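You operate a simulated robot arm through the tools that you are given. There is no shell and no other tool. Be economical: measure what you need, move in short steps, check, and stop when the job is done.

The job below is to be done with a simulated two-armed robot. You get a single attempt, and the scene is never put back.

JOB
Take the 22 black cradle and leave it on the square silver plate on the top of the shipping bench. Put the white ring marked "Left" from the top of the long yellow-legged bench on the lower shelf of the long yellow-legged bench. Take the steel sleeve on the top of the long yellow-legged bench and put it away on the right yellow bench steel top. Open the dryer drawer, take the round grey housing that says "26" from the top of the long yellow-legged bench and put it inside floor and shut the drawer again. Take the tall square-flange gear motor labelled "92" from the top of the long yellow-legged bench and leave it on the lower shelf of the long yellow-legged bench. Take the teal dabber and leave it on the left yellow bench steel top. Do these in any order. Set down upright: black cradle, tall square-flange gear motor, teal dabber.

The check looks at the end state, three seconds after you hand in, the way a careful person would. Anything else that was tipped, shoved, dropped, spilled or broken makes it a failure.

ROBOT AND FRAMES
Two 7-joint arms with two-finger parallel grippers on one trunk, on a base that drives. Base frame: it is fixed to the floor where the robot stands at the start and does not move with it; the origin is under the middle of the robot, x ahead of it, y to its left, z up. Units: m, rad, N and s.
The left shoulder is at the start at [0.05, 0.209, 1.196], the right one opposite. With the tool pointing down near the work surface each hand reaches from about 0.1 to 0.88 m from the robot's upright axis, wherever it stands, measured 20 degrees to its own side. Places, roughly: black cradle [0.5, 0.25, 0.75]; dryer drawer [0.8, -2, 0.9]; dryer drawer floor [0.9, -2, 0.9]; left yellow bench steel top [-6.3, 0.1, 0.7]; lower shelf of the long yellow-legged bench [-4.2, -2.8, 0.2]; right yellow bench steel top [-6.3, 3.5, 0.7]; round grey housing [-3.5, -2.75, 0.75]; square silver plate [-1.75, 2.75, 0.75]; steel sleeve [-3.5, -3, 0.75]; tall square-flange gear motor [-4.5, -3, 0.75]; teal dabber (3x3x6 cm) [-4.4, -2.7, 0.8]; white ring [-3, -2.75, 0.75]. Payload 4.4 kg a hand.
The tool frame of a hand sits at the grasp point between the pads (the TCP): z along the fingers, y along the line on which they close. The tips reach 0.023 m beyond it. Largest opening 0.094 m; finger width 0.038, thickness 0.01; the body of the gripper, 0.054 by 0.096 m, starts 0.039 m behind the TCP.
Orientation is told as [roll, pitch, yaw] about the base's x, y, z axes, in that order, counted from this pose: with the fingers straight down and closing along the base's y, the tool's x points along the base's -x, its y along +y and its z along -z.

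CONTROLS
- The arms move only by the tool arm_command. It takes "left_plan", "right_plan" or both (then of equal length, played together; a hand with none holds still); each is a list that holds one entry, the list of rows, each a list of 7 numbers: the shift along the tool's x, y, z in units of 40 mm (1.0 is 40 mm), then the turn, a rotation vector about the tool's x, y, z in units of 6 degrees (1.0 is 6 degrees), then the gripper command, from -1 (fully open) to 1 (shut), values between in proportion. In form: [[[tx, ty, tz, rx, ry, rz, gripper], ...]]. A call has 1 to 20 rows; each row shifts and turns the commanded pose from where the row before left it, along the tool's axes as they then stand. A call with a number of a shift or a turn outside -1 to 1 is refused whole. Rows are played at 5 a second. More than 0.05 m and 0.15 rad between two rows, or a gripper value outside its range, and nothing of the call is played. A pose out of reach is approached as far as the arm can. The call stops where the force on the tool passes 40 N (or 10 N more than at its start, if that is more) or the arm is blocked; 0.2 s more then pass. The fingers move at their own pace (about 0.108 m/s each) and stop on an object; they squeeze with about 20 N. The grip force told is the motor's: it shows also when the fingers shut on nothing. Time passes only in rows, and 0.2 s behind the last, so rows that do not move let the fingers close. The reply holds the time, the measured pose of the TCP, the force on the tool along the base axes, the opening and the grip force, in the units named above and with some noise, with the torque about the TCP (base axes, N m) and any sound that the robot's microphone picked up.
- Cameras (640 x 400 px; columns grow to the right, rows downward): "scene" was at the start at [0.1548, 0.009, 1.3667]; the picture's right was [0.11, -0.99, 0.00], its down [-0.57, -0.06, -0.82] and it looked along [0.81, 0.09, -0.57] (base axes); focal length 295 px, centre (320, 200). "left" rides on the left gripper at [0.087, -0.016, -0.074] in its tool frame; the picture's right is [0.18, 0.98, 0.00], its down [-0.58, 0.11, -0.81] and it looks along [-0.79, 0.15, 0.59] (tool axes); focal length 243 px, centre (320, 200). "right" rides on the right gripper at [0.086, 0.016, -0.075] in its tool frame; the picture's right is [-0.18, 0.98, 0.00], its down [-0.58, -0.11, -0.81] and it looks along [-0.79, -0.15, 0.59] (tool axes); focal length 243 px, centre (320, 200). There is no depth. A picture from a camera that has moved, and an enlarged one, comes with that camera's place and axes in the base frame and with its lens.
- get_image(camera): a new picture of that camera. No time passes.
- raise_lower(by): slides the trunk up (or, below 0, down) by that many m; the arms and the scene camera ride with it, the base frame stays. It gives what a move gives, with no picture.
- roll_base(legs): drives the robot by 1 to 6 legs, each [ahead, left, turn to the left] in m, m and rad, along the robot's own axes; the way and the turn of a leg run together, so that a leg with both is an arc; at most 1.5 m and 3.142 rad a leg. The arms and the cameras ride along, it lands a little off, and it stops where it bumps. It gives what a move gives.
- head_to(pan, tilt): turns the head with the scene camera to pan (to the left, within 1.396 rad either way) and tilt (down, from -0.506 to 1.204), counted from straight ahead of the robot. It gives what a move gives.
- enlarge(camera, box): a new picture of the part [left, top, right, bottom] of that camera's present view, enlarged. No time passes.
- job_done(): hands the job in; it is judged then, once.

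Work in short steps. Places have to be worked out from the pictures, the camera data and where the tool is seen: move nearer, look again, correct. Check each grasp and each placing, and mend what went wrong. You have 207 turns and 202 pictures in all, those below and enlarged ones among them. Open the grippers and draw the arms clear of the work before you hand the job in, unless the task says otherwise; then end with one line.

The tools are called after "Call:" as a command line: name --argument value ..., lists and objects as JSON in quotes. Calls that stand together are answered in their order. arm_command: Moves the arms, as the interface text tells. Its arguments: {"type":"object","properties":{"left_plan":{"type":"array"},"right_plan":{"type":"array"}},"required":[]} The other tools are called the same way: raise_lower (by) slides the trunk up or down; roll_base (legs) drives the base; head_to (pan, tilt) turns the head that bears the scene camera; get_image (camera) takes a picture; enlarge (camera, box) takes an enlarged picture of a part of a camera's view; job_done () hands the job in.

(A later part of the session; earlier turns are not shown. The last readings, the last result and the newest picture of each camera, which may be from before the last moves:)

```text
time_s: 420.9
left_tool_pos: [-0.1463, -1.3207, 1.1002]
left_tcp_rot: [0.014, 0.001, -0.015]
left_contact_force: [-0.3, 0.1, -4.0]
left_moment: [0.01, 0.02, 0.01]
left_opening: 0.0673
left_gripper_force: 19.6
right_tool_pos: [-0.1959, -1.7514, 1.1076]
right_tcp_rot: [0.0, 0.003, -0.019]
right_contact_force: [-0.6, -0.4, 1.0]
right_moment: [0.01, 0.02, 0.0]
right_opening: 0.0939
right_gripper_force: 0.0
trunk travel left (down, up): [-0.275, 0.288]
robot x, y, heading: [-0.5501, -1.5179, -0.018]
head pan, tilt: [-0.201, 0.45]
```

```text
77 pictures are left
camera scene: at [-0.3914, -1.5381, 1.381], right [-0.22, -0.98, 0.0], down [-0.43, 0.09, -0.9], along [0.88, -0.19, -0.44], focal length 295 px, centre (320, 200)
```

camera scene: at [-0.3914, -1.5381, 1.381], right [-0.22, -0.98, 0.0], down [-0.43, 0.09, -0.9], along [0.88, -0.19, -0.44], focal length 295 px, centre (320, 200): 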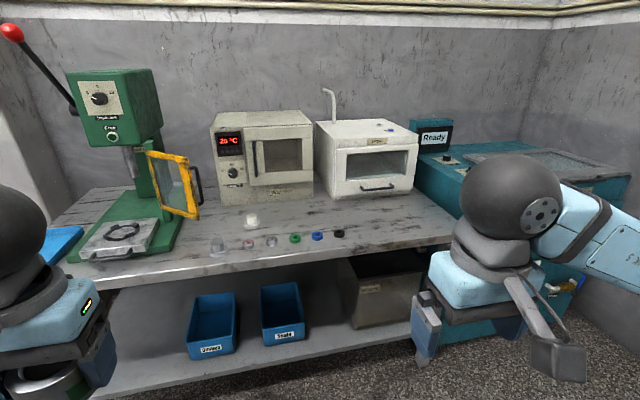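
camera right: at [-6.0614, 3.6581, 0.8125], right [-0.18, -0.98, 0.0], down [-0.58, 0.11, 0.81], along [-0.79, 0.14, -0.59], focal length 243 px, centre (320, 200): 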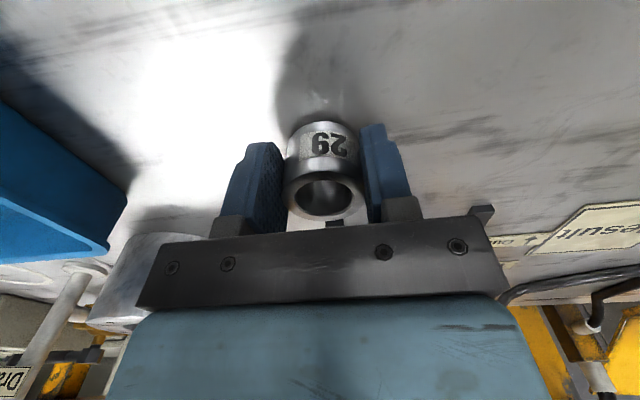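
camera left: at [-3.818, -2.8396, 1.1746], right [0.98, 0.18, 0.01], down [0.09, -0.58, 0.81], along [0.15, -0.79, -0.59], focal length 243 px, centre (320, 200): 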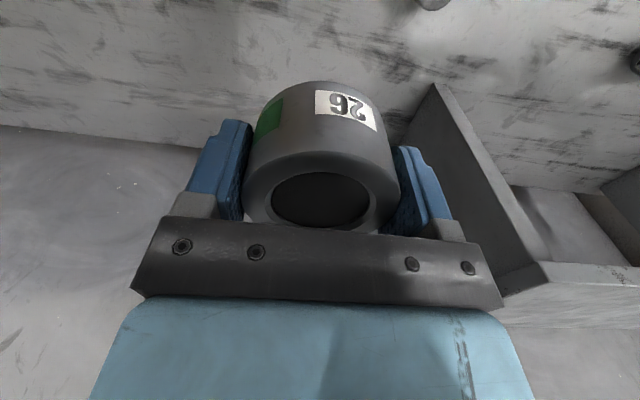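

The white box with a windowed drawer front looks like the dryer; I enlarge it.

Call:
enlarge --camera "scene" --box '[300, 100, 440, 210]'

Call:
enlarge --camera "scene" --box '[190, 90, 330, 260]'

```text
3.64 times, centred on (370, 155) of scene
camera zoom: at [-0.3914, -1.5381, 1.381], right [-0.22, -0.98, 0.0], down [-0.43, 0.09, -0.9], along [0.88, -0.19, -0.44], focal length 1074 px, centre (138, 364)
```

zoom: 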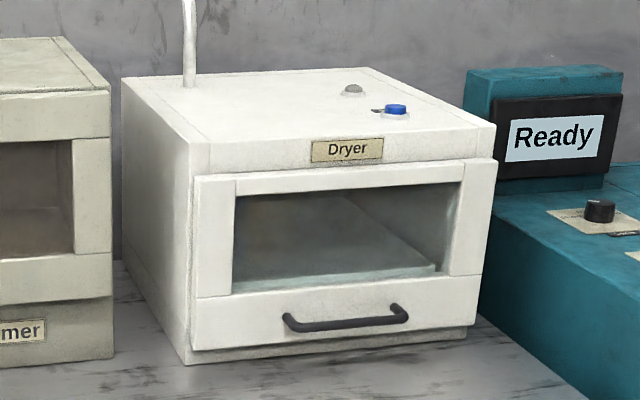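

```text
2.35 times, centred on (260, 175) of scene
camera zoom: at [-0.3914, -1.5381, 1.381], right [-0.22, -0.98, 0.0], down [-0.43, 0.09, -0.9], along [0.88, -0.19, -0.44], focal length 695 px, centre (461, 259)
```

zoom: 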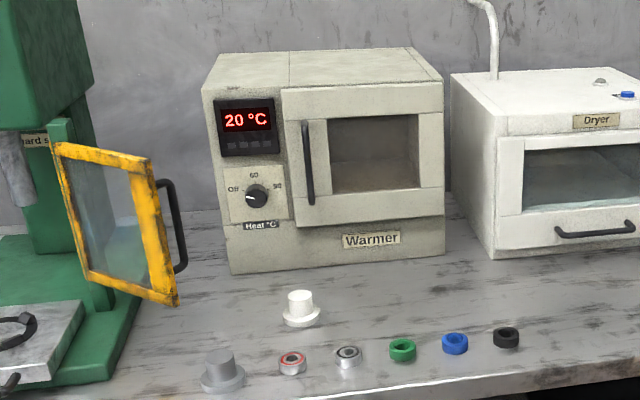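

Dryer front is at x≈0.75, y from -1.85 to -2.22; its bar handle is about (0.71, -2.03, 0.863). I'll grip the bar with the right hand pointed forward-down (60° tilt), closing vertically; I turn the right hand here in open space first.

Call:
arm_command --right_plan '[[[0, 0, 0, 0, -1, 0, -1], [0, 0, 0, 0, -1, 0, -1], [0, 0, 0, 0, -1, 0, -1], [0, 0, 0, 0, -1, 0, -1], [0, 0, 0, 0, -1, 0, -1], [0, 0, 0, 0, -1, 0, -1], [0, 0, 0, 0, -1, 0, -1], [0, 0, 0, 0, -1, 0, -1], [0, 0, 0, 0, -1, 0, -1], [0, 0, 0, 0, -1, 0, -1], [0, 0, 0, 0, 0, -1, -1], [0, 0, 0, 0, 0, -1, -1], [0, 0, 0, 0, 0, -1, -1], [0, 0, 0, 0, 0, -1, -1], [0, 0, 0, 0, 0, -1, -1], [0, 0, 0, 0, 0, 0, -1]]]'

Call:
roll_base --legs '[[0, -0.42, 0.017]]'

```text
time_s: 424.3
left_tool_pos: [-0.1453, -1.3202, 1.098]
left_tcp_rot: [0.012, 0.002, -0.016]
left_contact_force: [0.5, -0.2, -4.3]
left_moment: [-0.04, -0.02, 0.0]
left_opening: 0.0671
left_gripper_force: 20.0
right_tool_pos: [-0.0817, -1.7246, 1.1272]
right_tcp_rot: [-0.714, -0.847, 0.84]
right_contact_force: [-0.5, -0.4, 0.1]
right_moment: [-0.03, 0.02, -0.02]
right_opening: 0.094
right_gripper_force: 0.1
right hand out of reach, approached as far as the arm can: row 2, 3, 4, 5, 6, 7, 8, 9, 10
trunk travel left (down, up): [-0.275, 0.288]
robot x, y, heading: [-0.5478, -1.5159, -0.022]
head pan, tilt: [-0.201, 0.45]
```

```text
time_s: 428.6
left_tool_pos: [-0.1535, -1.7419, 1.0993]
left_tcp_rot: [0.013, 0.001, -0.009]
left_contact_force: [0.3, -0.7, -4.0]
left_moment: [0.01, 0.0, 0.02]
left_opening: 0.0671
left_gripper_force: 20.3
right_tool_pos: [-0.0861, -2.1452, 1.1276]
right_tcp_rot: [-0.712, -0.848, 0.848]
right_contact_force: [0.2, -0.2, 0.1]
right_moment: [-0.02, -0.01, 0.02]
right_opening: 0.0941
right_gripper_force: 0.1
trunk travel left (down, up): [-0.275, 0.288]
robot x, y, heading: [-0.5551, -1.9409, -0.011]
head pan, tilt: [-0.201, 0.45]
```

The hand reached the 60° tilt with 30° of roll done. I finish the remaining 60° of roll.

Call:
arm_command --right_plan '[[[0, 0, 0, 0, 0, -1, -1], [0, 0, 0, 0, 0, -1, -1], [0, 0, 0, 0, 0, -1, -1], [0, 0, 0, 0, 0, -1, -1], [0, 0, 0, 0, 0, -1, -1], [0, 0, 0, 0, 0, -1, -1], [0, 0, 0, 0, 0, -1, -1], [0, 0, 0, 0, 0, -1, -1], [0, 0, 0, 0, 0, -1, -1], [0, 0, 0, 0, 0, -1, -1], [0, 0, 0, 0, 0, 0, -1]]]'

Call:
head_to --pan -0.1 --tilt 0.5

Call:
get_image --camera "scene"

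Call:
get_image --camera "right"

```text
time_s: 431.0
left_tool_pos: [-0.153, -1.7438, 1.0977]
left_tcp_rot: [0.014, 0.003, -0.009]
left_contact_force: [-0.2, -0.1, -3.1]
left_moment: [-0.01, 0.07, 0.02]
left_opening: 0.0673
left_gripper_force: 20.9
right_tool_pos: [-0.0865, -2.1459, 1.1278]
right_tcp_rot: [-1.044, 0.0, 1.56]
right_contact_force: [0.5, 0.2, 0.0]
right_moment: [0.0, 0.02, 0.02]
right_opening: 0.094
right_gripper_force: 0.0
trunk travel left (down, up): [-0.275, 0.288]
robot x, y, heading: [-0.5521, -1.9412, -0.006]
head pan, tilt: [-0.201, 0.45]
```

```text
time_s: 431.7
left_tool_pos: [-0.1536, -1.7429, 1.0983]
left_tcp_rot: [0.013, 0.001, -0.01]
left_contact_force: [0.3, -0.1, -3.0]
left_moment: [-0.02, -0.02, -0.03]
left_opening: 0.0673
left_gripper_force: 20.0
right_tool_pos: [-0.087, -2.1451, 1.128]
right_tcp_rot: [-1.044, 0.0, 1.561]
right_contact_force: [-0.2, 0.8, 0.3]
right_moment: [0.02, 0.01, -0.02]
right_opening: 0.0938
right_gripper_force: 0.0
trunk travel left (down, up): [-0.275, 0.288]
robot x, y, heading: [-0.5551, -1.9433, -0.012]
head pan, tilt: [-0.099, 0.499]
```

```text
74 pictures are left
camera scene: at [-0.3968, -1.9519, 1.3766], right [-0.11, -0.99, 0.0], down [-0.48, 0.05, -0.88], along [0.87, -0.1, -0.48], focal length 295 px, centre (320, 200)
```

scene: 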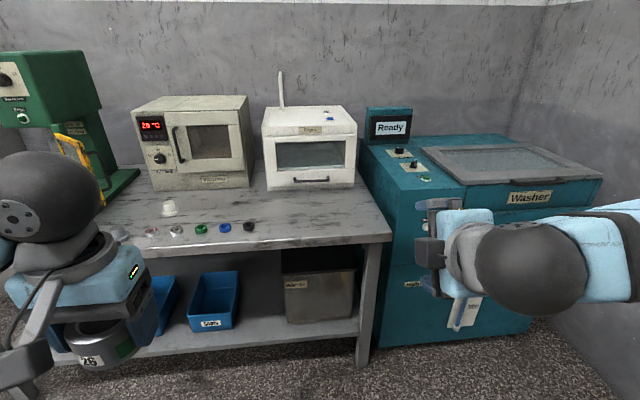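

```text
73 pictures are left
camera right: at [-0.1597, -2.2301, 1.1517], right [-0.49, 0.19, -0.85], down [-0.64, 0.59, 0.5], along [0.59, 0.79, -0.17], focal length 243 px, centre (320, 200)
```

right: 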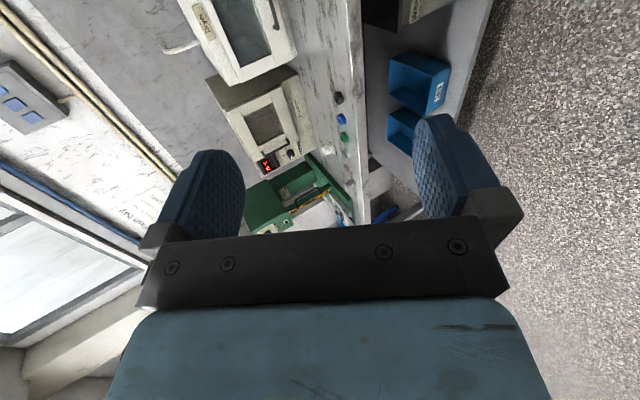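

I enlarge the dryer from here to triangulate the handle.

Call:
enlarge --camera "scene" --box '[250, 90, 370, 200]'

```text
3.64 times, centred on (310, 145) of scene
camera zoom: at [-0.3968, -1.9519, 1.3766], right [-0.11, -0.99, 0.0], down [-0.48, 0.05, -0.88], along [0.87, -0.1, -0.48], focal length 1074 px, centre (356, 400)
```

zoom: 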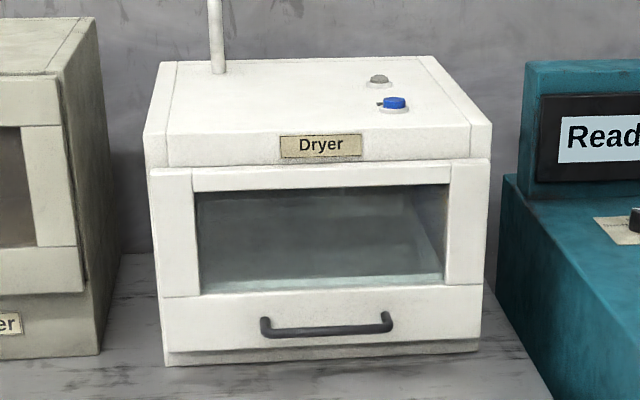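

Handle triangulates to about (0.747, -2.048, 0.846). I drive forward 0.48 m to the bench.

Call:
roll_base --legs '[[0.48, 0, 0.012]]'

Call:
head_to --pan -0.1 --tilt 0.65

Call:
get_image --camera "scene"

Call:
get_image --camera "left"

```text
time_s: 434.6
left_tool_pos: [0.3381, -1.7358, 1.0996]
left_tcp_rot: [0.013, 0.001, 0.011]
left_contact_force: [0.7, -0.2, -3.1]
left_moment: [-0.02, 0.02, -0.02]
left_opening: 0.0673
left_gripper_force: 20.2
right_tool_pos: [0.4121, -2.137, 1.129]
right_tcp_rot: [-1.046, 0.001, 1.578]
right_contact_force: [0.3, -0.3, -0.1]
right_moment: [0.01, -0.01, -0.02]
right_opening: 0.0941
right_gripper_force: 0.1
trunk travel left (down, up): [-0.275, 0.288]
robot x, y, heading: [-0.0605, -1.9408, 0.006]
head pan, tilt: [-0.099, 0.499]
```

```text
time_s: 435.3
left_tool_pos: [0.3373, -1.7352, 1.0986]
left_tcp_rot: [0.01, 0.0, 0.012]
left_contact_force: [0.5, 0.3, -3.4]
left_moment: [-0.01, 0.01, 0.01]
left_opening: 0.0671
left_gripper_force: 20.3
right_tool_pos: [0.411, -2.1378, 1.128]
right_tcp_rot: [-1.044, 0.001, 1.579]
right_contact_force: [0.3, 0.5, 0.6]
right_moment: [0.0, 0.03, 0.02]
right_opening: 0.0941
right_gripper_force: 0.0
trunk travel left (down, up): [-0.275, 0.288]
robot x, y, heading: [-0.0602, -1.9395, 0.01]
head pan, tilt: [-0.099, 0.649]
```

```text
71 pictures are left
camera scene: at [0.0938, -1.9493, 1.3633], right [-0.09, -1.0, 0.0], down [-0.6, 0.06, -0.8], along [0.79, -0.07, -0.6], focal length 295 px, centre (320, 200)
```

scene: 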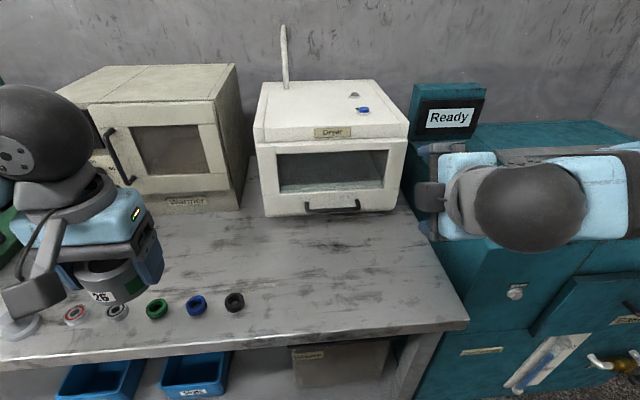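

```text
70 pictures are left
camera left: at [0.2502, -1.7541, 1.1728], right [-0.19, 0.98, 0.01], down [0.58, 0.1, 0.81], along [0.79, 0.16, -0.59], focal length 243 px, centre (320, 200)
```

left: 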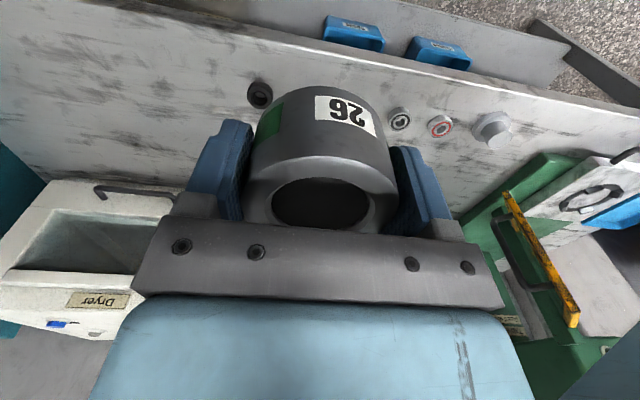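

The near view puts the handle bar at about (0.70, -2.036, 0.873). I bring the right hand in line along its approach direction, stopping ~8 cm short with a 0.05 opening.

Call:
arm_command --right_plan '[[[-0.64, 0.48, 0, 0, 0, 0, 0], [-0.64, 0.48, 0, 0, 0, 0, 0], [-0.64, 0.48, 0, 0, 0, 0, 0], [-0.64, 0.46, 0, 0, 0, 0, 0], [0, 0, 0.9, 0, 0, 0, 0], [0, 0, 0.9, 0, 0, 0, 0], [0, 0, 0.9, 0, 0, 0, 0], [0, 0, 0.9, 0, 0, 0, 0], [0, 0, 0.9, 0, 0, 0, 0], [0, 0, 0.9, 0, 0, 0, 0], [0, 0, 0.9, 0, 0, 0, 0], [0, 0, 0.9, 0, 0, 0, 0], [0, 0, 0, 0, 0, 0, 0]]]'

Call:
get_image --camera "right"

Call:
enlarge --camera "scene" --box '[240, 110, 440, 250]'

```text
time_s: 438.1
left_tool_pos: [0.3373, -1.7353, 1.0983]
left_tcp_rot: [0.011, 0.0, 0.011]
left_contact_force: [0.4, -0.1, -3.6]
left_moment: [0.0, -0.03, -0.02]
left_opening: 0.0671
left_gripper_force: 20.2
right_tool_pos: [0.6245, -2.033, 0.9177]
right_tcp_rot: [-1.044, 0.001, 1.579]
right_contact_force: [1.0, -1.0, -0.1]
right_moment: [0.02, -0.03, -0.01]
right_opening: 0.0466
right_gripper_force: 0.1
trunk travel left (down, up): [-0.275, 0.288]
robot x, y, heading: [-0.0595, -1.9393, 0.007]
head pan, tilt: [-0.099, 0.649]
```

```text
69 pictures are left
camera right: at [0.5527, -2.1201, 0.9418], right [-0.49, 0.18, -0.85], down [-0.65, 0.58, 0.5], along [0.58, 0.8, -0.17], focal length 243 px, centre (320, 200)
```

right: 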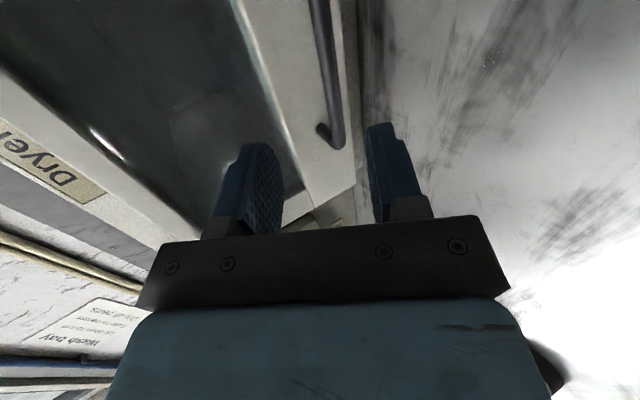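

```text
2.86 times, centred on (340, 180) of scene
camera zoom: at [0.0934, -1.9494, 1.3633], right [-0.09, -1.0, 0.0], down [-0.6, 0.06, -0.8], along [0.79, -0.07, -0.6], focal length 844 px, centre (263, 257)
```

zoom: 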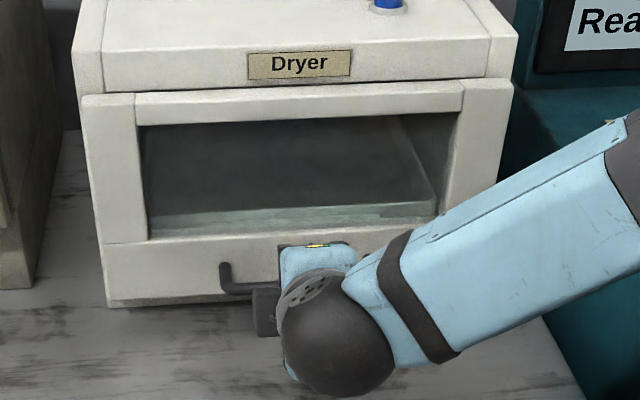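

From the right camera the bar lies at about (0.70, z 0.87) between the fingers; it is ~9 cm ahead along the tool axis. I advance 8 cm and close.

Call:
arm_command --right_plan '[[[0, 0.09, 0.7, 0, 0, 0, 0], [0, 0, 0.7, 0, 0, 0, 0], [0, 0, 0.5, 0, 0, 0, 0], [0, 0, 0, 0, 0, 0, 0]]]'

Call:
get_image --camera "right"

```text
time_s: 439.1
left_tool_pos: [0.3381, -1.7354, 1.099]
left_tcp_rot: [0.012, 0.002, 0.01]
left_contact_force: [-0.1, -1.0, -3.4]
left_moment: [0.02, 0.0, -0.02]
left_opening: 0.0671
left_gripper_force: 20.1
right_tool_pos: [0.6853, -2.032, 0.8756]
right_tcp_rot: [-1.045, -0.001, 1.578]
right_contact_force: [0.4, 0.4, 0.4]
right_moment: [-0.01, 0.0, -0.02]
right_opening: 0.047
right_gripper_force: 0.0
trunk travel left (down, up): [-0.275, 0.288]
robot x, y, heading: [-0.0606, -1.945, 0.01]
head pan, tilt: [-0.099, 0.649]
```

```text
67 pictures are left
camera right: at [0.6139, -2.1184, 0.8999], right [-0.49, 0.18, -0.85], down [-0.65, 0.58, 0.5], along [0.58, 0.8, -0.17], focal length 243 px, centre (320, 200)
```

right: 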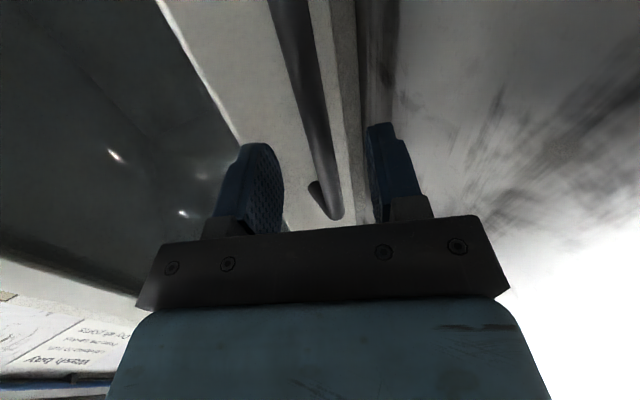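

The bar runs between the fingertips. I close.

Call:
arm_command --right_plan '[[[0, 0, 0, 0, 0, 0, 1], [0, 0, 0, 0, 0, 0, 1], [0, 0, 0, 0, 0, 0, 1], [0, 0, 0, 0, 0, 0, 1]]]'

Call:
get_image --camera "right"

```text
time_s: 440.1
left_tool_pos: [0.3379, -1.7359, 1.0989]
left_tcp_rot: [0.013, 0.001, 0.01]
left_contact_force: [0.2, -0.5, -4.1]
left_moment: [0.02, 0.02, 0.02]
left_opening: 0.0671
left_gripper_force: 19.7
right_tool_pos: [0.6853, -2.0307, 0.8738]
right_tcp_rot: [-1.042, 0.0, 1.58]
right_contact_force: [-7.0, 1.5, -8.9]
right_moment: [1.35, 0.19, -1.21]
right_opening: 0.0121
right_gripper_force: 45.0
trunk travel left (down, up): [-0.275, 0.288]
robot x, y, heading: [-0.0626, -1.939, 0.007]
head pan, tilt: [-0.099, 0.649]
```

```text
66 pictures are left
camera right: at [0.6135, -2.1184, 0.8986], right [-0.5, 0.18, -0.85], down [-0.65, 0.58, 0.5], along [0.58, 0.8, -0.17], focal length 243 px, centre (320, 200)
```

right: 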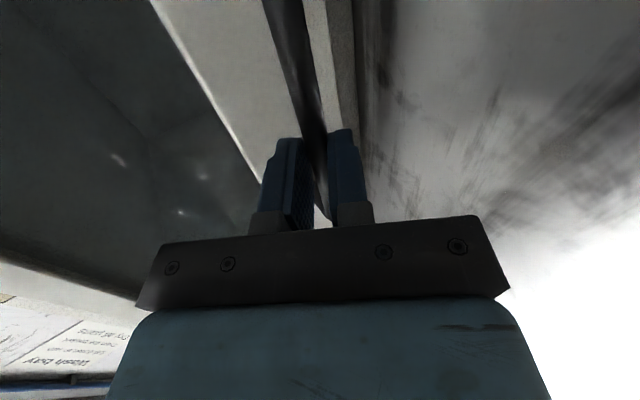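

The bar is gripped (12 mm). I pull straight back toward me in small steps.

Call:
arm_command --right_plan '[[[0, 0.15, -0.26, 0, 0, 0, 1], [0, 0.25, -0.433, 0, 0, 0, 1], [0, 0.25, -0.433, 0, 0, 0, 1], [0, 0.25, -0.433, 0, 0, 0, 1], [0, 0, 0, 0, 0, 0, 1]]]'

Call:
get_image --camera "scene"

```text
time_s: 441.3
left_tool_pos: [0.3387, -1.7354, 1.0981]
left_tcp_rot: [0.013, 0.004, 0.01]
left_contact_force: [-0.5, -0.8, -3.4]
left_moment: [-0.02, -0.02, 0.02]
left_opening: 0.0671
left_gripper_force: 19.5
right_tool_pos: [0.6147, -2.0324, 0.8752]
right_tcp_rot: [-1.041, 0.0, 1.579]
right_contact_force: [-0.6, 5.1, -18.9]
right_moment: [2.16, 0.2, 0.35]
right_opening: 0.0118
right_gripper_force: 45.3
trunk travel left (down, up): [-0.275, 0.288]
robot x, y, heading: [-0.0617, -1.9399, 0.007]
head pan, tilt: [-0.099, 0.649]
```

```text
65 pictures are left
camera scene: at [0.096, -1.9495, 1.3628], right [-0.09, -1.0, 0.0], down [-0.6, 0.06, -0.8], along [0.79, -0.07, -0.61], focal length 295 px, centre (320, 200)
```

scene: 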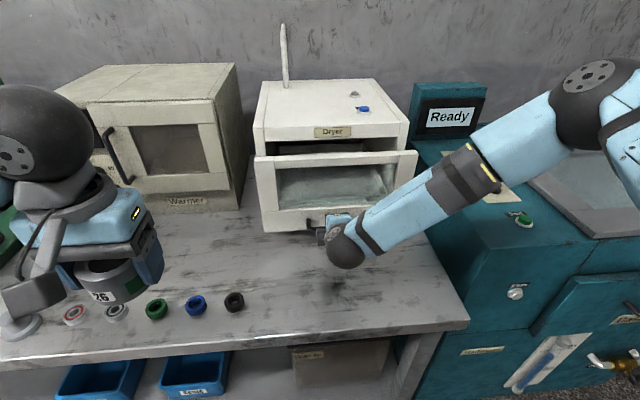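

The drawer slides out. I ease the hand down 3 mm and continue pulling.

Call:
arm_command --right_plan '[[[0, 0.32, -0.39, 0, 0, 0, 1], [0, 0.25, -0.433, 0, 0, 0, 1], [0, 0.25, -0.433, 0, 0, 0, 1], [0, 0.25, -0.433, 0, 0, 0, 1], [0, 0.25, -0.433, 0, 0, 0, 1], [0, 0.25, -0.433, 0, 0, 0, 1], [0, 0, 0, 0, 0, 0, 1]]]'

Call:
get_image --camera "scene"

```text
time_s: 442.9
left_tool_pos: [0.3378, -1.7342, 1.0971]
left_tcp_rot: [0.012, 0.003, 0.011]
left_contact_force: [0.0, -0.6, -3.6]
left_moment: [-0.02, 0.02, 0.02]
left_opening: 0.0671
left_gripper_force: 19.6
right_tool_pos: [0.4939, -2.0315, 0.8752]
right_tcp_rot: [-1.043, -0.002, 1.58]
right_contact_force: [-1.1, 13.2, -6.9]
right_moment: [1.8, 0.06, -0.33]
right_opening: 0.0117
right_gripper_force: 44.8
trunk travel left (down, up): [-0.275, 0.288]
robot x, y, heading: [-0.0594, -1.9414, 0.011]
head pan, tilt: [-0.099, 0.649]
```

```text
64 pictures are left
camera scene: at [0.0946, -1.9484, 1.3631], right [-0.09, -1.0, 0.0], down [-0.6, 0.05, -0.8], along [0.79, -0.07, -0.61], focal length 295 px, centre (320, 200)
```

scene: 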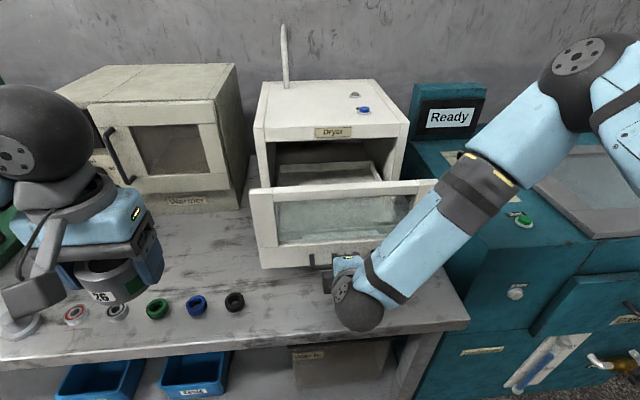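

The drawer is out ~0.19 m. A bit more room would help the housing hand; I pull up to 5 cm further, watching force.

Call:
arm_command --right_plan '[[[0, 0.22, -0.38, 0, 0, 0, 1], [0, 0.22, -0.38, 0, 0, 0, 1], [0, 0.22, -0.38, 0, 0, 0, 1], [0, 0, 0, 0, 0, 0, 1]]]'

Call:
get_image --camera "scene"

```text
time_s: 443.9
left_tool_pos: [0.3371, -1.7341, 1.0979]
left_tcp_rot: [0.011, 0.002, 0.011]
left_contact_force: [0.2, 0.2, -4.1]
left_moment: [0.05, -0.05, 0.02]
left_opening: 0.0674
left_gripper_force: 19.5
right_tool_pos: [0.4426, -2.0332, 0.8748]
right_tcp_rot: [-1.045, 0.001, 1.581]
right_contact_force: [-1.2, 21.2, -3.7]
right_moment: [1.69, 0.01, -0.58]
right_opening: 0.0118
right_gripper_force: 45.0
trunk travel left (down, up): [-0.275, 0.288]
robot x, y, heading: [-0.0603, -1.9447, 0.007]
head pan, tilt: [-0.099, 0.649]
```

```text
63 pictures are left
camera scene: at [0.0942, -1.9474, 1.3632], right [-0.09, -1.0, 0.0], down [-0.6, 0.05, -0.8], along [0.79, -0.07, -0.6], focal length 295 px, centre (320, 200)
```

scene: 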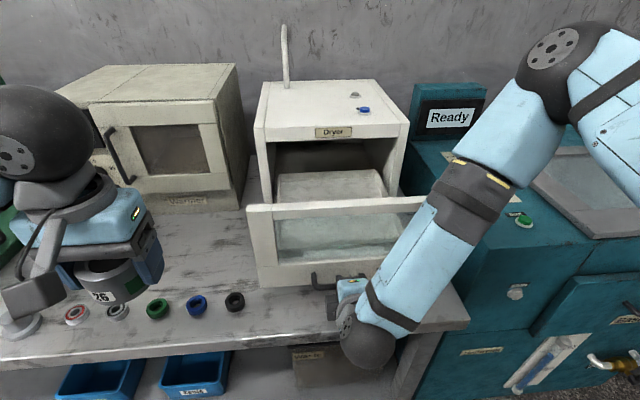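

The drawer is out ~0.245 m with the floor visible. I release the bar and withdraw the right hand along its axis, then up and to the right.

Call:
arm_command --right_plan '[[[0, 0, 0, 0, 0, 0, 0.3], [0, 0, 0, 0, 0, 0, 0], [0, 0, 0, 0, 0, 0, 0], [0, 0, -0.5, 0, 0, 0, 0], [0, 0, -0.8, 0, 0, 0, 0], [0.3, -0.5, -0.6, 0, 0, 0, 0], [0.6, -0.5, -0.4, 0, 0, 0, 0], [0.6, -0.6, -0.3, 0, 0, 0, 0], [0.6, -0.6, -0.3, 0, 0, 0, 0], [0, 0, 0, 0, 0, 0, 0]]]'

Call:
head_to --pan -0.15 --tilt 0.75

Call:
get_image --camera "scene"

```text
time_s: 446.1
left_tool_pos: [0.3381, -1.7347, 1.0978]
left_tcp_rot: [0.012, 0.001, 0.01]
left_contact_force: [0.5, 0.0, -4.3]
left_moment: [0.05, 0.02, 0.03]
left_opening: 0.0672
left_gripper_force: 20.1
right_tool_pos: [0.3886, -2.1183, 1.0087]
right_tcp_rot: [-1.044, 0.002, 1.58]
right_contact_force: [0.3, -0.6, 0.3]
right_moment: [-0.03, 0.01, 0.01]
right_opening: 0.0471
right_gripper_force: 0.0
trunk travel left (down, up): [-0.275, 0.288]
robot x, y, heading: [-0.0628, -1.9423, 0.011]
head pan, tilt: [-0.099, 0.649]
```

```text
time_s: 446.8
left_tool_pos: [0.337, -1.7355, 1.0985]
left_tcp_rot: [0.012, 0.001, 0.01]
left_contact_force: [0.8, 0.5, -3.6]
left_moment: [-0.02, -0.01, 0.0]
left_opening: 0.0672
left_gripper_force: 20.3
right_tool_pos: [0.3875, -2.1188, 1.0088]
right_tcp_rot: [-1.045, 0.0, 1.58]
right_contact_force: [-0.2, 0.0, -0.4]
right_moment: [0.03, 0.03, 0.01]
right_opening: 0.0469
right_gripper_force: 0.1
trunk travel left (down, up): [-0.275, 0.288]
robot x, y, heading: [-0.0597, -1.9418, 0.007]
head pan, tilt: [-0.15, 0.75]
```

```text
62 pictures are left
camera scene: at [0.0894, -1.9532, 1.3547], right [-0.14, -0.99, 0.0], down [-0.67, 0.1, -0.73], along [0.72, -0.1, -0.68], focal length 295 px, centre (320, 200)
```

scene: 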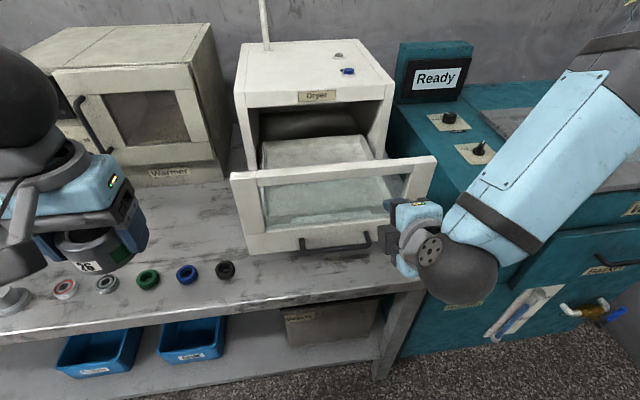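

Panel top is about z 1.04, so the housing goes in from above at x≈0.665, y≈-2.04. For better left-arm reach I slide the base 0.25 m right (the washer front is set back).

Call:
roll_base --legs '[[0, -0.25, -0.007]]'

Call:
arm_command --left_plan '[[[0, 0, -0.8, 0, 0, 0, 1], [0, 0, -0.8, 0, 0, 0, 1], [0, 0, -0.4, 0, 0, 0, 1], [0, 0, 0, 0, 0, 0, 1]]]'

Call:
head_to --pan 0.1 --tilt 0.75

Call:
get_image --camera "scene"

Call:
get_image --camera "left"

```text
time_s: 449.6
left_tool_pos: [0.3397, -1.9972, 1.0971]
left_tcp_rot: [0.016, 0.001, -0.001]
left_contact_force: [-0.3, -0.5, -3.9]
left_moment: [-0.02, 0.01, 0.0]
left_opening: 0.0669
left_gripper_force: 20.1
right_tool_pos: [0.3855, -2.381, 1.0097]
right_tcp_rot: [-1.045, -0.001, 1.568]
right_contact_force: [0.1, -0.1, 0.0]
right_moment: [0.05, 0.04, 0.03]
right_opening: 0.0471
right_gripper_force: 0.0
trunk travel left (down, up): [-0.275, 0.288]
robot x, y, heading: [-0.0583, -2.2002, -0.004]
head pan, tilt: [-0.15, 0.75]
```

```text
time_s: 450.6
left_tool_pos: [0.3391, -1.9984, 1.1759]
left_tcp_rot: [0.012, 0.002, -0.002]
left_contact_force: [-0.5, 0.0, -3.8]
left_moment: [-0.01, 0.01, 0.0]
left_opening: 0.0676
left_gripper_force: 20.3
right_tool_pos: [0.3855, -2.3814, 1.0095]
right_tcp_rot: [-1.045, -0.001, 1.57]
right_contact_force: [-0.2, -0.1, -0.2]
right_moment: [-0.05, -0.01, 0.0]
right_opening: 0.0469
right_gripper_force: 0.0
trunk travel left (down, up): [-0.275, 0.288]
robot x, y, heading: [-0.0571, -2.1952, -0.012]
head pan, tilt: [-0.15, 0.75]
```

```text
time_s: 451.4
left_tool_pos: [0.3397, -1.9984, 1.1762]
left_tcp_rot: [0.012, 0.002, -0.001]
left_contact_force: [0.4, 0.4, -3.6]
left_moment: [-0.02, 0.0, -0.02]
left_opening: 0.0671
left_gripper_force: 19.9
right_tool_pos: [0.386, -2.3803, 1.0081]
right_tcp_rot: [-1.045, 0.0, 1.565]
right_contact_force: [-0.1, 0.0, 1.1]
right_moment: [-0.02, 0.03, 0.01]
right_opening: 0.0469
right_gripper_force: 0.1
trunk travel left (down, up): [-0.275, 0.288]
robot x, y, heading: [-0.0608, -2.2009, -0.007]
head pan, tilt: [0.099, 0.75]
```

```text
61 pictures are left
camera scene: at [0.0904, -2.1909, 1.3546], right [0.09, -1.0, 0.0], down [-0.68, -0.06, -0.73], along [0.73, 0.07, -0.68], focal length 295 px, centre (320, 200)
```

scene: 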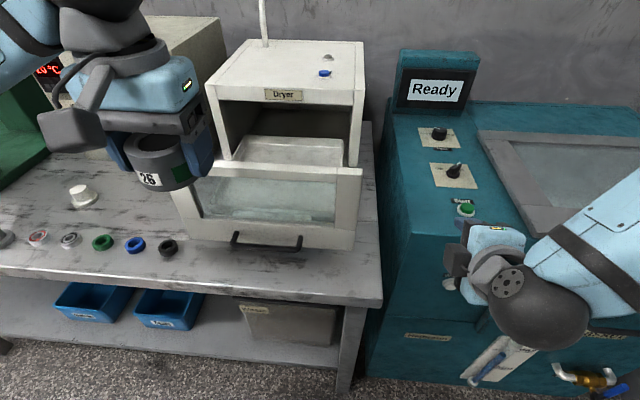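

```text
60 pictures are left
camera left: at [0.2523, -2.0163, 1.2505], right [-0.18, 0.98, 0.01], down [0.58, 0.1, 0.81], along [0.79, 0.15, -0.59], focal length 243 px, centre (320, 200)
```

left: 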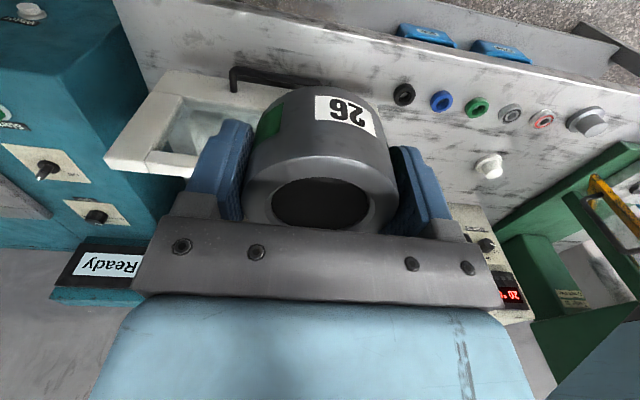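

I enlarge the open drawer to gauge its inside floor and walls.

Call:
enlarge --camera "scene" --box '[170, 60, 390, 260]'

```text
2.00 times, centred on (280, 160) of scene
camera zoom: at [0.0904, -2.1909, 1.3546], right [0.09, -1.0, 0.0], down [-0.68, -0.06, -0.73], along [0.73, 0.07, -0.68], focal length 591 px, centre (400, 280)
```

zoom: 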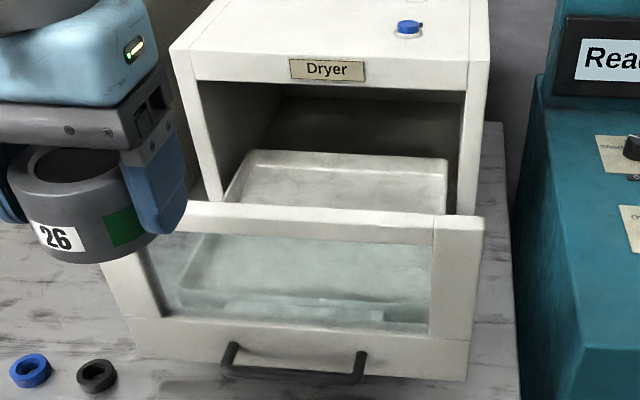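

The drawer is a low-rimmed tray behind a tall glass front (top ≈ z 1.05). I carry the housing over the glass to (0.665, -2.04) at z≈1.17.

Call:
arm_command --left_plan '[[[-0.9, -0.117, 0, 0, 0, 0, 1], [-0.9, -0.117, 0, 0, 0, 0, 1], [-0.9, -0.117, 0, 0, 0, 0, 1], [-0.9, -0.117, 0, 0, 0, 0, 1], [-0.9, -0.117, 0, 0, 0, 0, 1], [-0.9, -0.117, 0, 0, 0, 0, 1], [-0.9, -0.117, 0, 0, 0, 0, 1], [-0.9, -0.117, 0, 0, 0, 0, 1], [-0.9, -0.117, 0, 0, 0, 0, 1], [0, 0, 0, 0, 0, 0, 1]]]'

Call:
get_image --camera "left"

Call:
get_image --camera "scene"

```text
time_s: 453.6
left_tool_pos: [0.6653, -2.0413, 1.1799]
left_tcp_rot: [0.012, 0.001, -0.002]
left_contact_force: [-0.9, 0.8, -3.9]
left_moment: [0.01, -0.02, 0.0]
left_opening: 0.067
left_gripper_force: 20.2
right_tool_pos: [0.3864, -2.3802, 1.0098]
right_tcp_rot: [-1.045, 0.003, 1.567]
right_contact_force: [-0.2, 0.3, 0.4]
right_moment: [-0.01, 0.0, 0.02]
right_opening: 0.0469
right_gripper_force: 0.0
trunk travel left (down, up): [-0.275, 0.288]
robot x, y, heading: [-0.0583, -2.1935, -0.005]
head pan, tilt: [0.099, 0.75]
```

```text
58 pictures are left
camera left: at [0.5776, -2.0584, 1.2539], right [-0.18, 0.98, 0.01], down [0.58, 0.1, 0.81], along [0.79, 0.15, -0.59], focal length 243 px, centre (320, 200)
```

left: 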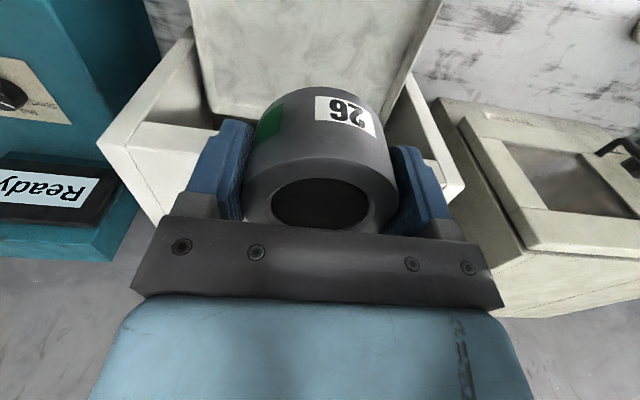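

```text
57 pictures are left
camera scene: at [0.0899, -2.1902, 1.3547], right [0.09, -1.0, 0.0], down [-0.68, -0.07, -0.73], along [0.73, 0.07, -0.68], focal length 295 px, centre (320, 200)
```

scene: 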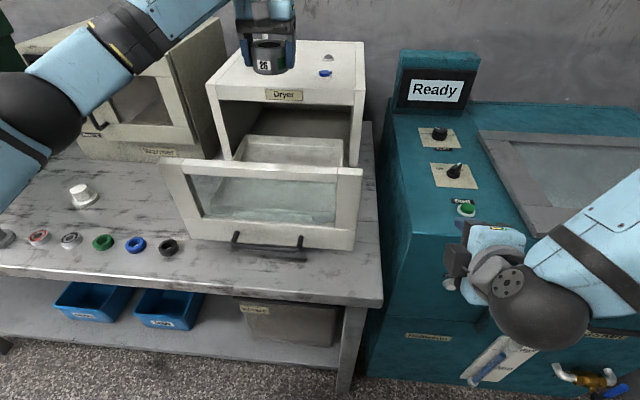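

The housing is over the tray. I shift 1 cm back and lower to about z 0.96, then look.

Call:
arm_command --left_plan '[[[0.25, 0, 0.4, 0, 0, 0, 1], [0, 0, 0.7, 0, 0, 0, 1], [0, 0, 0.7, 0, 0, 0, 1], [0, 0, 0.7, 0, 0, 0, 1], [0, 0, 0.7, 0, 0, 0, 1], [0, 0, 0.7, 0, 0, 0, 1], [0, 0, 0.7, 0, 0, 0, 1], [0, 0, 0.7, 0, 0, 0, 1], [0, 0, 0, 0, 0, 0, 1]]]'

Call:
get_image --camera "left"

Call:
get_image --camera "scene"

```text
time_s: 455.8
left_tool_pos: [0.664, -2.0366, 1.006]
left_tcp_rot: [0.01, -0.062, 0.007]
left_contact_force: [1.7, -0.6, -3.8]
left_moment: [0.0, 0.1, 0.03]
left_opening: 0.0671
left_gripper_force: 20.1
right_tool_pos: [0.3828, -2.3844, 1.0096]
right_tcp_rot: [-1.051, -0.006, 1.57]
right_contact_force: [1.0, -0.5, -0.9]
right_moment: [-0.01, 0.0, 0.04]
right_opening: 0.047
right_gripper_force: 0.1
trunk travel left (down, up): [-0.275, 0.288]
robot x, y, heading: [-0.0597, -2.2013, -0.003]
head pan, tilt: [0.099, 0.75]
stopped in row 9 (left hand): the arm was blocked; the commanded pose is now the measured one
```

```text
56 pictures are left
camera left: at [0.5716, -2.055, 1.0756], right [-0.19, 0.98, 0.0], down [0.53, 0.1, 0.84], along [0.83, 0.16, -0.54], focal length 243 px, centre (320, 200)
```

left: 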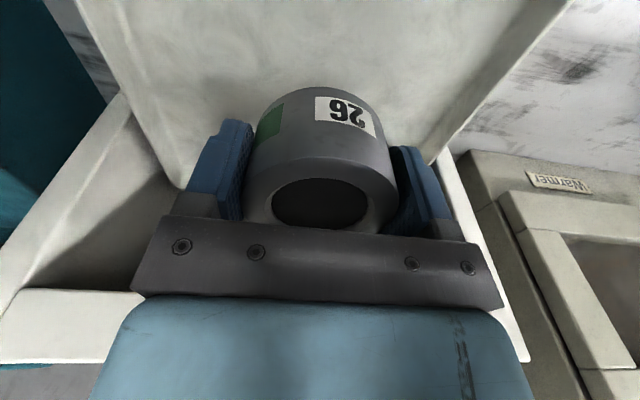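

```text
55 pictures are left
camera scene: at [0.0844, -2.1972, 1.3545], right [0.1, -1.0, -0.01], down [-0.67, -0.06, -0.74], along [0.73, 0.08, -0.68], focal length 295 px, centre (320, 200)
```

scene: 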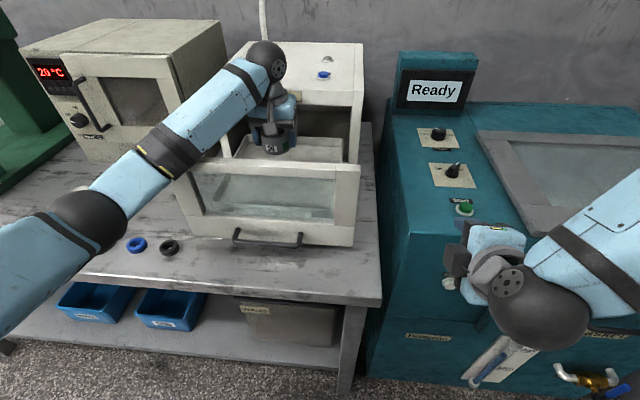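

The forearm met the drawer's glass front. Raising the trunk 0.25 m will let the arm come down from above; I do that, level the hand, and check that nothing shifted.

Call:
raise_lower --by 0.25

Call:
arm_command --left_plan '[[[0.1, -0.1, 0, 0, 0.6, 0, 1], [0, 0, 0.4, 0, 0, 0, 1], [0, 0, 0, 0, 0, 0, 1]]]'

Call:
get_image --camera "scene"

```text
time_s: 458.4
left_tool_pos: [0.6641, -2.0346, 1.2386]
left_tcp_rot: [0.01, -0.033, 0.008]
left_contact_force: [-0.3, -0.6, -2.8]
left_moment: [-0.01, 0.01, -0.01]
left_opening: 0.0671
left_gripper_force: 20.1
right_tool_pos: [0.3873, -2.3794, 1.2588]
right_tcp_rot: [-1.045, 0.001, 1.568]
right_contact_force: [-0.2, 0.2, -0.6]
right_moment: [0.0, 0.0, 0.04]
right_opening: 0.0471
right_gripper_force: 0.0
trunk travel left (down, up): [-0.525, 0.038]
robot x, y, heading: [-0.0631, -2.1983, -0.004]
head pan, tilt: [0.099, 0.75]
```

```text
time_s: 459.2
left_tool_pos: [0.6598, -2.0372, 1.2231]
left_tcp_rot: [0.01, 0.03, 0.007]
left_contact_force: [-0.1, -0.3, -3.0]
left_moment: [-0.01, 0.0, 0.0]
left_opening: 0.0671
left_gripper_force: 20.5
right_tool_pos: [0.3868, -2.379, 1.2594]
right_tcp_rot: [-1.046, -0.002, 1.569]
right_contact_force: [0.0, 0.4, -0.1]
right_moment: [-0.02, -0.02, 0.01]
right_opening: 0.0472
right_gripper_force: 0.1
trunk travel left (down, up): [-0.525, 0.038]
robot x, y, heading: [-0.0586, -2.1979, -0.006]
head pan, tilt: [0.099, 0.75]
```

```text
54 pictures are left
camera scene: at [0.0906, -2.1897, 1.6046], right [0.1, -1.0, 0.0], down [-0.68, -0.07, -0.73], along [0.73, 0.07, -0.68], focal length 295 px, centre (320, 200)
```

scene: 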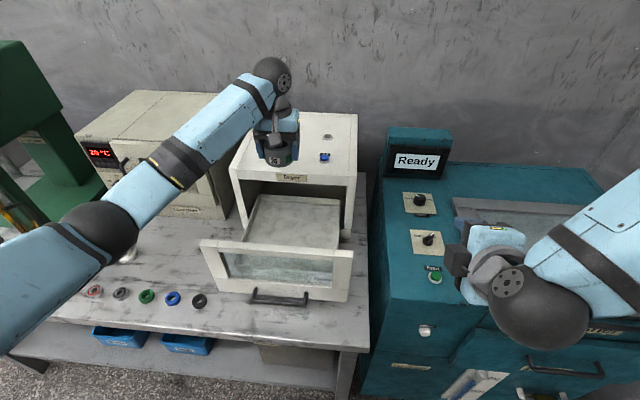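

The drawer is unmoved. I lower again from the higher shoulder, partway, and check.

Call:
arm_command --left_plan '[[[0, 0, 0.6, 0, -0.3, 0, 1], [0, 0, 0.7, 0, 0, 0, 1], [0, 0, 0.7, 0, 0, 0, 1], [0, 0, 0.7, 0, 0, 0, 1], [0, 0, 0.7, 0, 0, 0, 1], [0, 0, 0.7, 0, 0, 0, 1], [0, 0, 0, 0, 0, 0, 1]]]'

Call:
get_image --camera "scene"

Call:
get_image --camera "left"

```text
time_s: 460.8
left_tool_pos: [0.6593, -2.0354, 1.0549]
left_tcp_rot: [0.009, -0.001, 0.009]
left_contact_force: [0.0, 0.0, -2.8]
left_moment: [0.0, 0.05, 0.0]
left_opening: 0.0671
left_gripper_force: 19.8
right_tool_pos: [0.3868, -2.379, 1.259]
right_tcp_rot: [-1.045, -0.001, 1.569]
right_contact_force: [-0.7, 1.0, -0.3]
right_moment: [-0.01, -0.02, -0.05]
right_opening: 0.0469
right_gripper_force: 0.0
trunk travel left (down, up): [-0.525, 0.038]
robot x, y, heading: [-0.0583, -2.197, -0.003]
head pan, tilt: [0.099, 0.75]
```

```text
53 pictures are left
camera scene: at [0.0905, -2.1898, 1.6047], right [0.1, -1.0, 0.0], down [-0.68, -0.07, -0.73], along [0.73, 0.07, -0.68], focal length 295 px, centre (320, 200)
```

scene: 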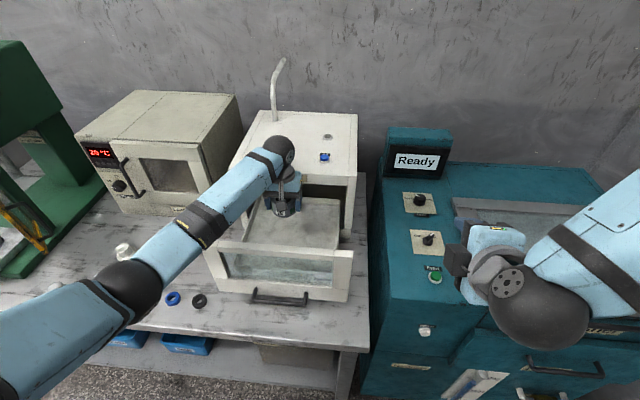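

```text
52 pictures are left
camera left: at [0.571, -2.0539, 1.1301], right [-0.19, 0.98, 0.01], down [0.58, 0.11, 0.81], along [0.79, 0.16, -0.59], focal length 243 px, centre (320, 200)
```

left: 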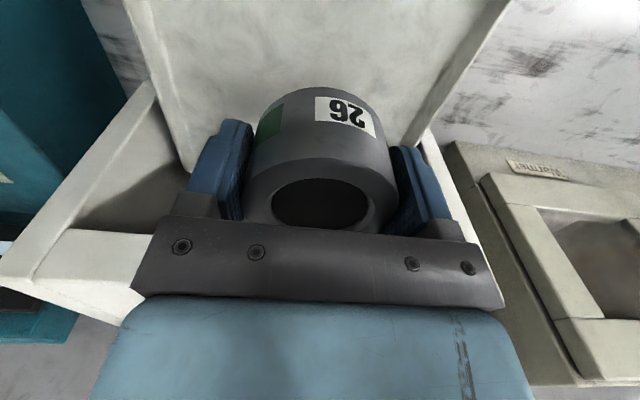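

No obstruction. I lower another ~9 cm in small rows.

Call:
arm_command --left_plan '[[[0, 0, 0.6, 0, 0, 0, 1], [0, 0, 0.6, 0, 0, 0, 1], [0, 0, 0.6, 0, 0, 0, 1], [0, 0, 0.5, 0, 0, 0, 1], [0, 0, 0, 0, 0, 0, 1]]]'

Call:
enlarge --camera "scene" --box '[180, 110, 380, 310]'

Call:
get_image --camera "left"

```text
time_s: 462.0
left_tool_pos: [0.6587, -2.0359, 0.9656]
left_tcp_rot: [0.01, -0.003, 0.007]
left_contact_force: [-0.1, 1.2, -2.9]
left_moment: [0.02, -0.02, 0.04]
left_opening: 0.0668
left_gripper_force: 19.7
right_tool_pos: [0.3865, -2.3784, 1.259]
right_tcp_rot: [-1.045, 0.0, 1.569]
right_contact_force: [0.1, 0.1, 0.5]
right_moment: [-0.01, 0.0, -0.05]
right_opening: 0.0471
right_gripper_force: 0.1
trunk travel left (down, up): [-0.525, 0.038]
robot x, y, heading: [-0.0602, -2.1997, 0.0]
head pan, tilt: [0.099, 0.75]
```

```text
2.00 times, centred on (280, 210) of scene
camera zoom: at [0.0905, -2.1898, 1.6047], right [0.1, -1.0, 0.0], down [-0.68, -0.07, -0.73], along [0.73, 0.07, -0.68], focal length 591 px, centre (400, 180)
```

zoom: 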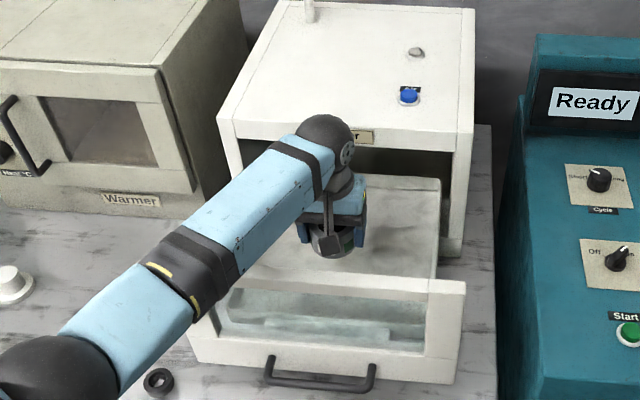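

```text
50 pictures are left
camera left: at [0.5707, -2.0538, 1.0389], right [-0.19, 0.98, 0.01], down [0.58, 0.11, 0.81], along [0.79, 0.16, -0.59], focal length 243 px, centre (320, 200)
```

left: 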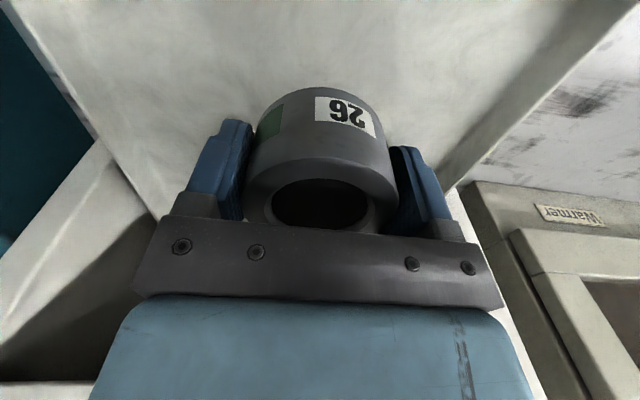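

Still clear. I lower 4 cm more, then small steps for contact.

Call:
arm_command --left_plan '[[[0, 0, 0.5, 0, 0, 0, 1], [0, 0, 0.4, 0, 0, 0, 1], [0, 0, 0, 0, 0, 0, 1]]]'

Call:
arm_command --left_plan '[[[0, 0, 0.2, 0, 0, 0, 1], [0, 0, 0, 0, 0, 0, 1]]]'

Call:
arm_command --left_plan '[[[0, 0, 0.12, 0, 0, 0, 1], [0, 0, 0, 0, 0, 0, 1]]]'

Call:
get_image --camera "left"

```text
time_s: 462.8
left_tool_pos: [0.6593, -2.0332, 0.9285]
left_tcp_rot: [0.008, -0.001, 0.007]
left_contact_force: [-0.6, 1.3, -4.3]
left_moment: [0.01, 0.01, 0.0]
left_opening: 0.0671
left_gripper_force: 19.8
right_tool_pos: [0.3859, -2.3791, 1.2595]
right_tcp_rot: [-1.047, 0.0, 1.569]
right_contact_force: [-0.4, 0.0, -0.1]
right_moment: [0.0, -0.01, 0.01]
right_opening: 0.047
right_gripper_force: 0.0
trunk travel left (down, up): [-0.525, 0.038]
robot x, y, heading: [-0.0598, -2.1944, -0.005]
head pan, tilt: [0.099, 0.75]
```

```text
time_s: 463.4
left_tool_pos: [0.6592, -2.0342, 0.9205]
left_tcp_rot: [0.007, -0.002, 0.008]
left_contact_force: [-0.8, -0.8, -4.0]
left_moment: [-0.02, 0.0, 0.01]
left_opening: 0.0672
left_gripper_force: 19.9
right_tool_pos: [0.3866, -2.3791, 1.2586]
right_tcp_rot: [-1.045, -0.001, 1.569]
right_contact_force: [1.2, 1.4, 0.2]
right_moment: [-0.03, 0.01, 0.02]
right_opening: 0.0471
right_gripper_force: 0.0
trunk travel left (down, up): [-0.525, 0.038]
robot x, y, heading: [-0.0555, -2.1992, -0.003]
head pan, tilt: [0.099, 0.75]
```

```text
time_s: 464.0
left_tool_pos: [0.6575, -2.0338, 0.9179]
left_tcp_rot: [0.007, -0.002, 0.009]
left_contact_force: [-0.7, 0.9, -3.2]
left_moment: [0.0, 0.01, -0.05]
left_opening: 0.067
left_gripper_force: 19.7
right_tool_pos: [0.387, -2.3789, 1.2599]
right_tcp_rot: [-1.044, 0.0, 1.569]
right_contact_force: [0.3, -0.1, -0.7]
right_moment: [-0.02, -0.01, -0.01]
right_opening: 0.0468
right_gripper_force: 0.0
trunk travel left (down, up): [-0.525, 0.038]
robot x, y, heading: [-0.0591, -2.197, -0.008]
head pan, tilt: [0.099, 0.75]
```

```text
49 pictures are left
camera left: at [0.5707, -2.0526, 0.9913], right [-0.19, 0.98, 0.01], down [0.58, 0.11, 0.81], along [0.79, 0.16, -0.59], focal length 243 px, centre (320, 200)
```

left: 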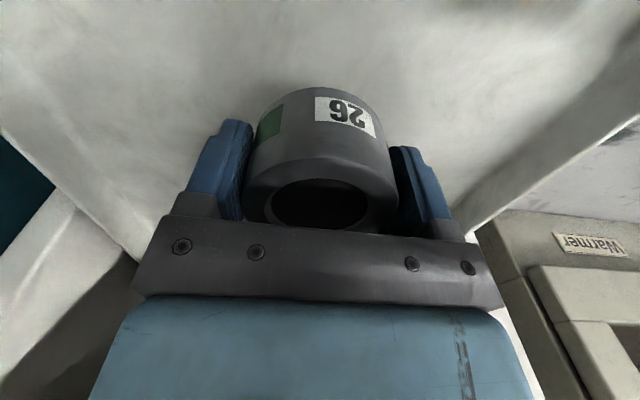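

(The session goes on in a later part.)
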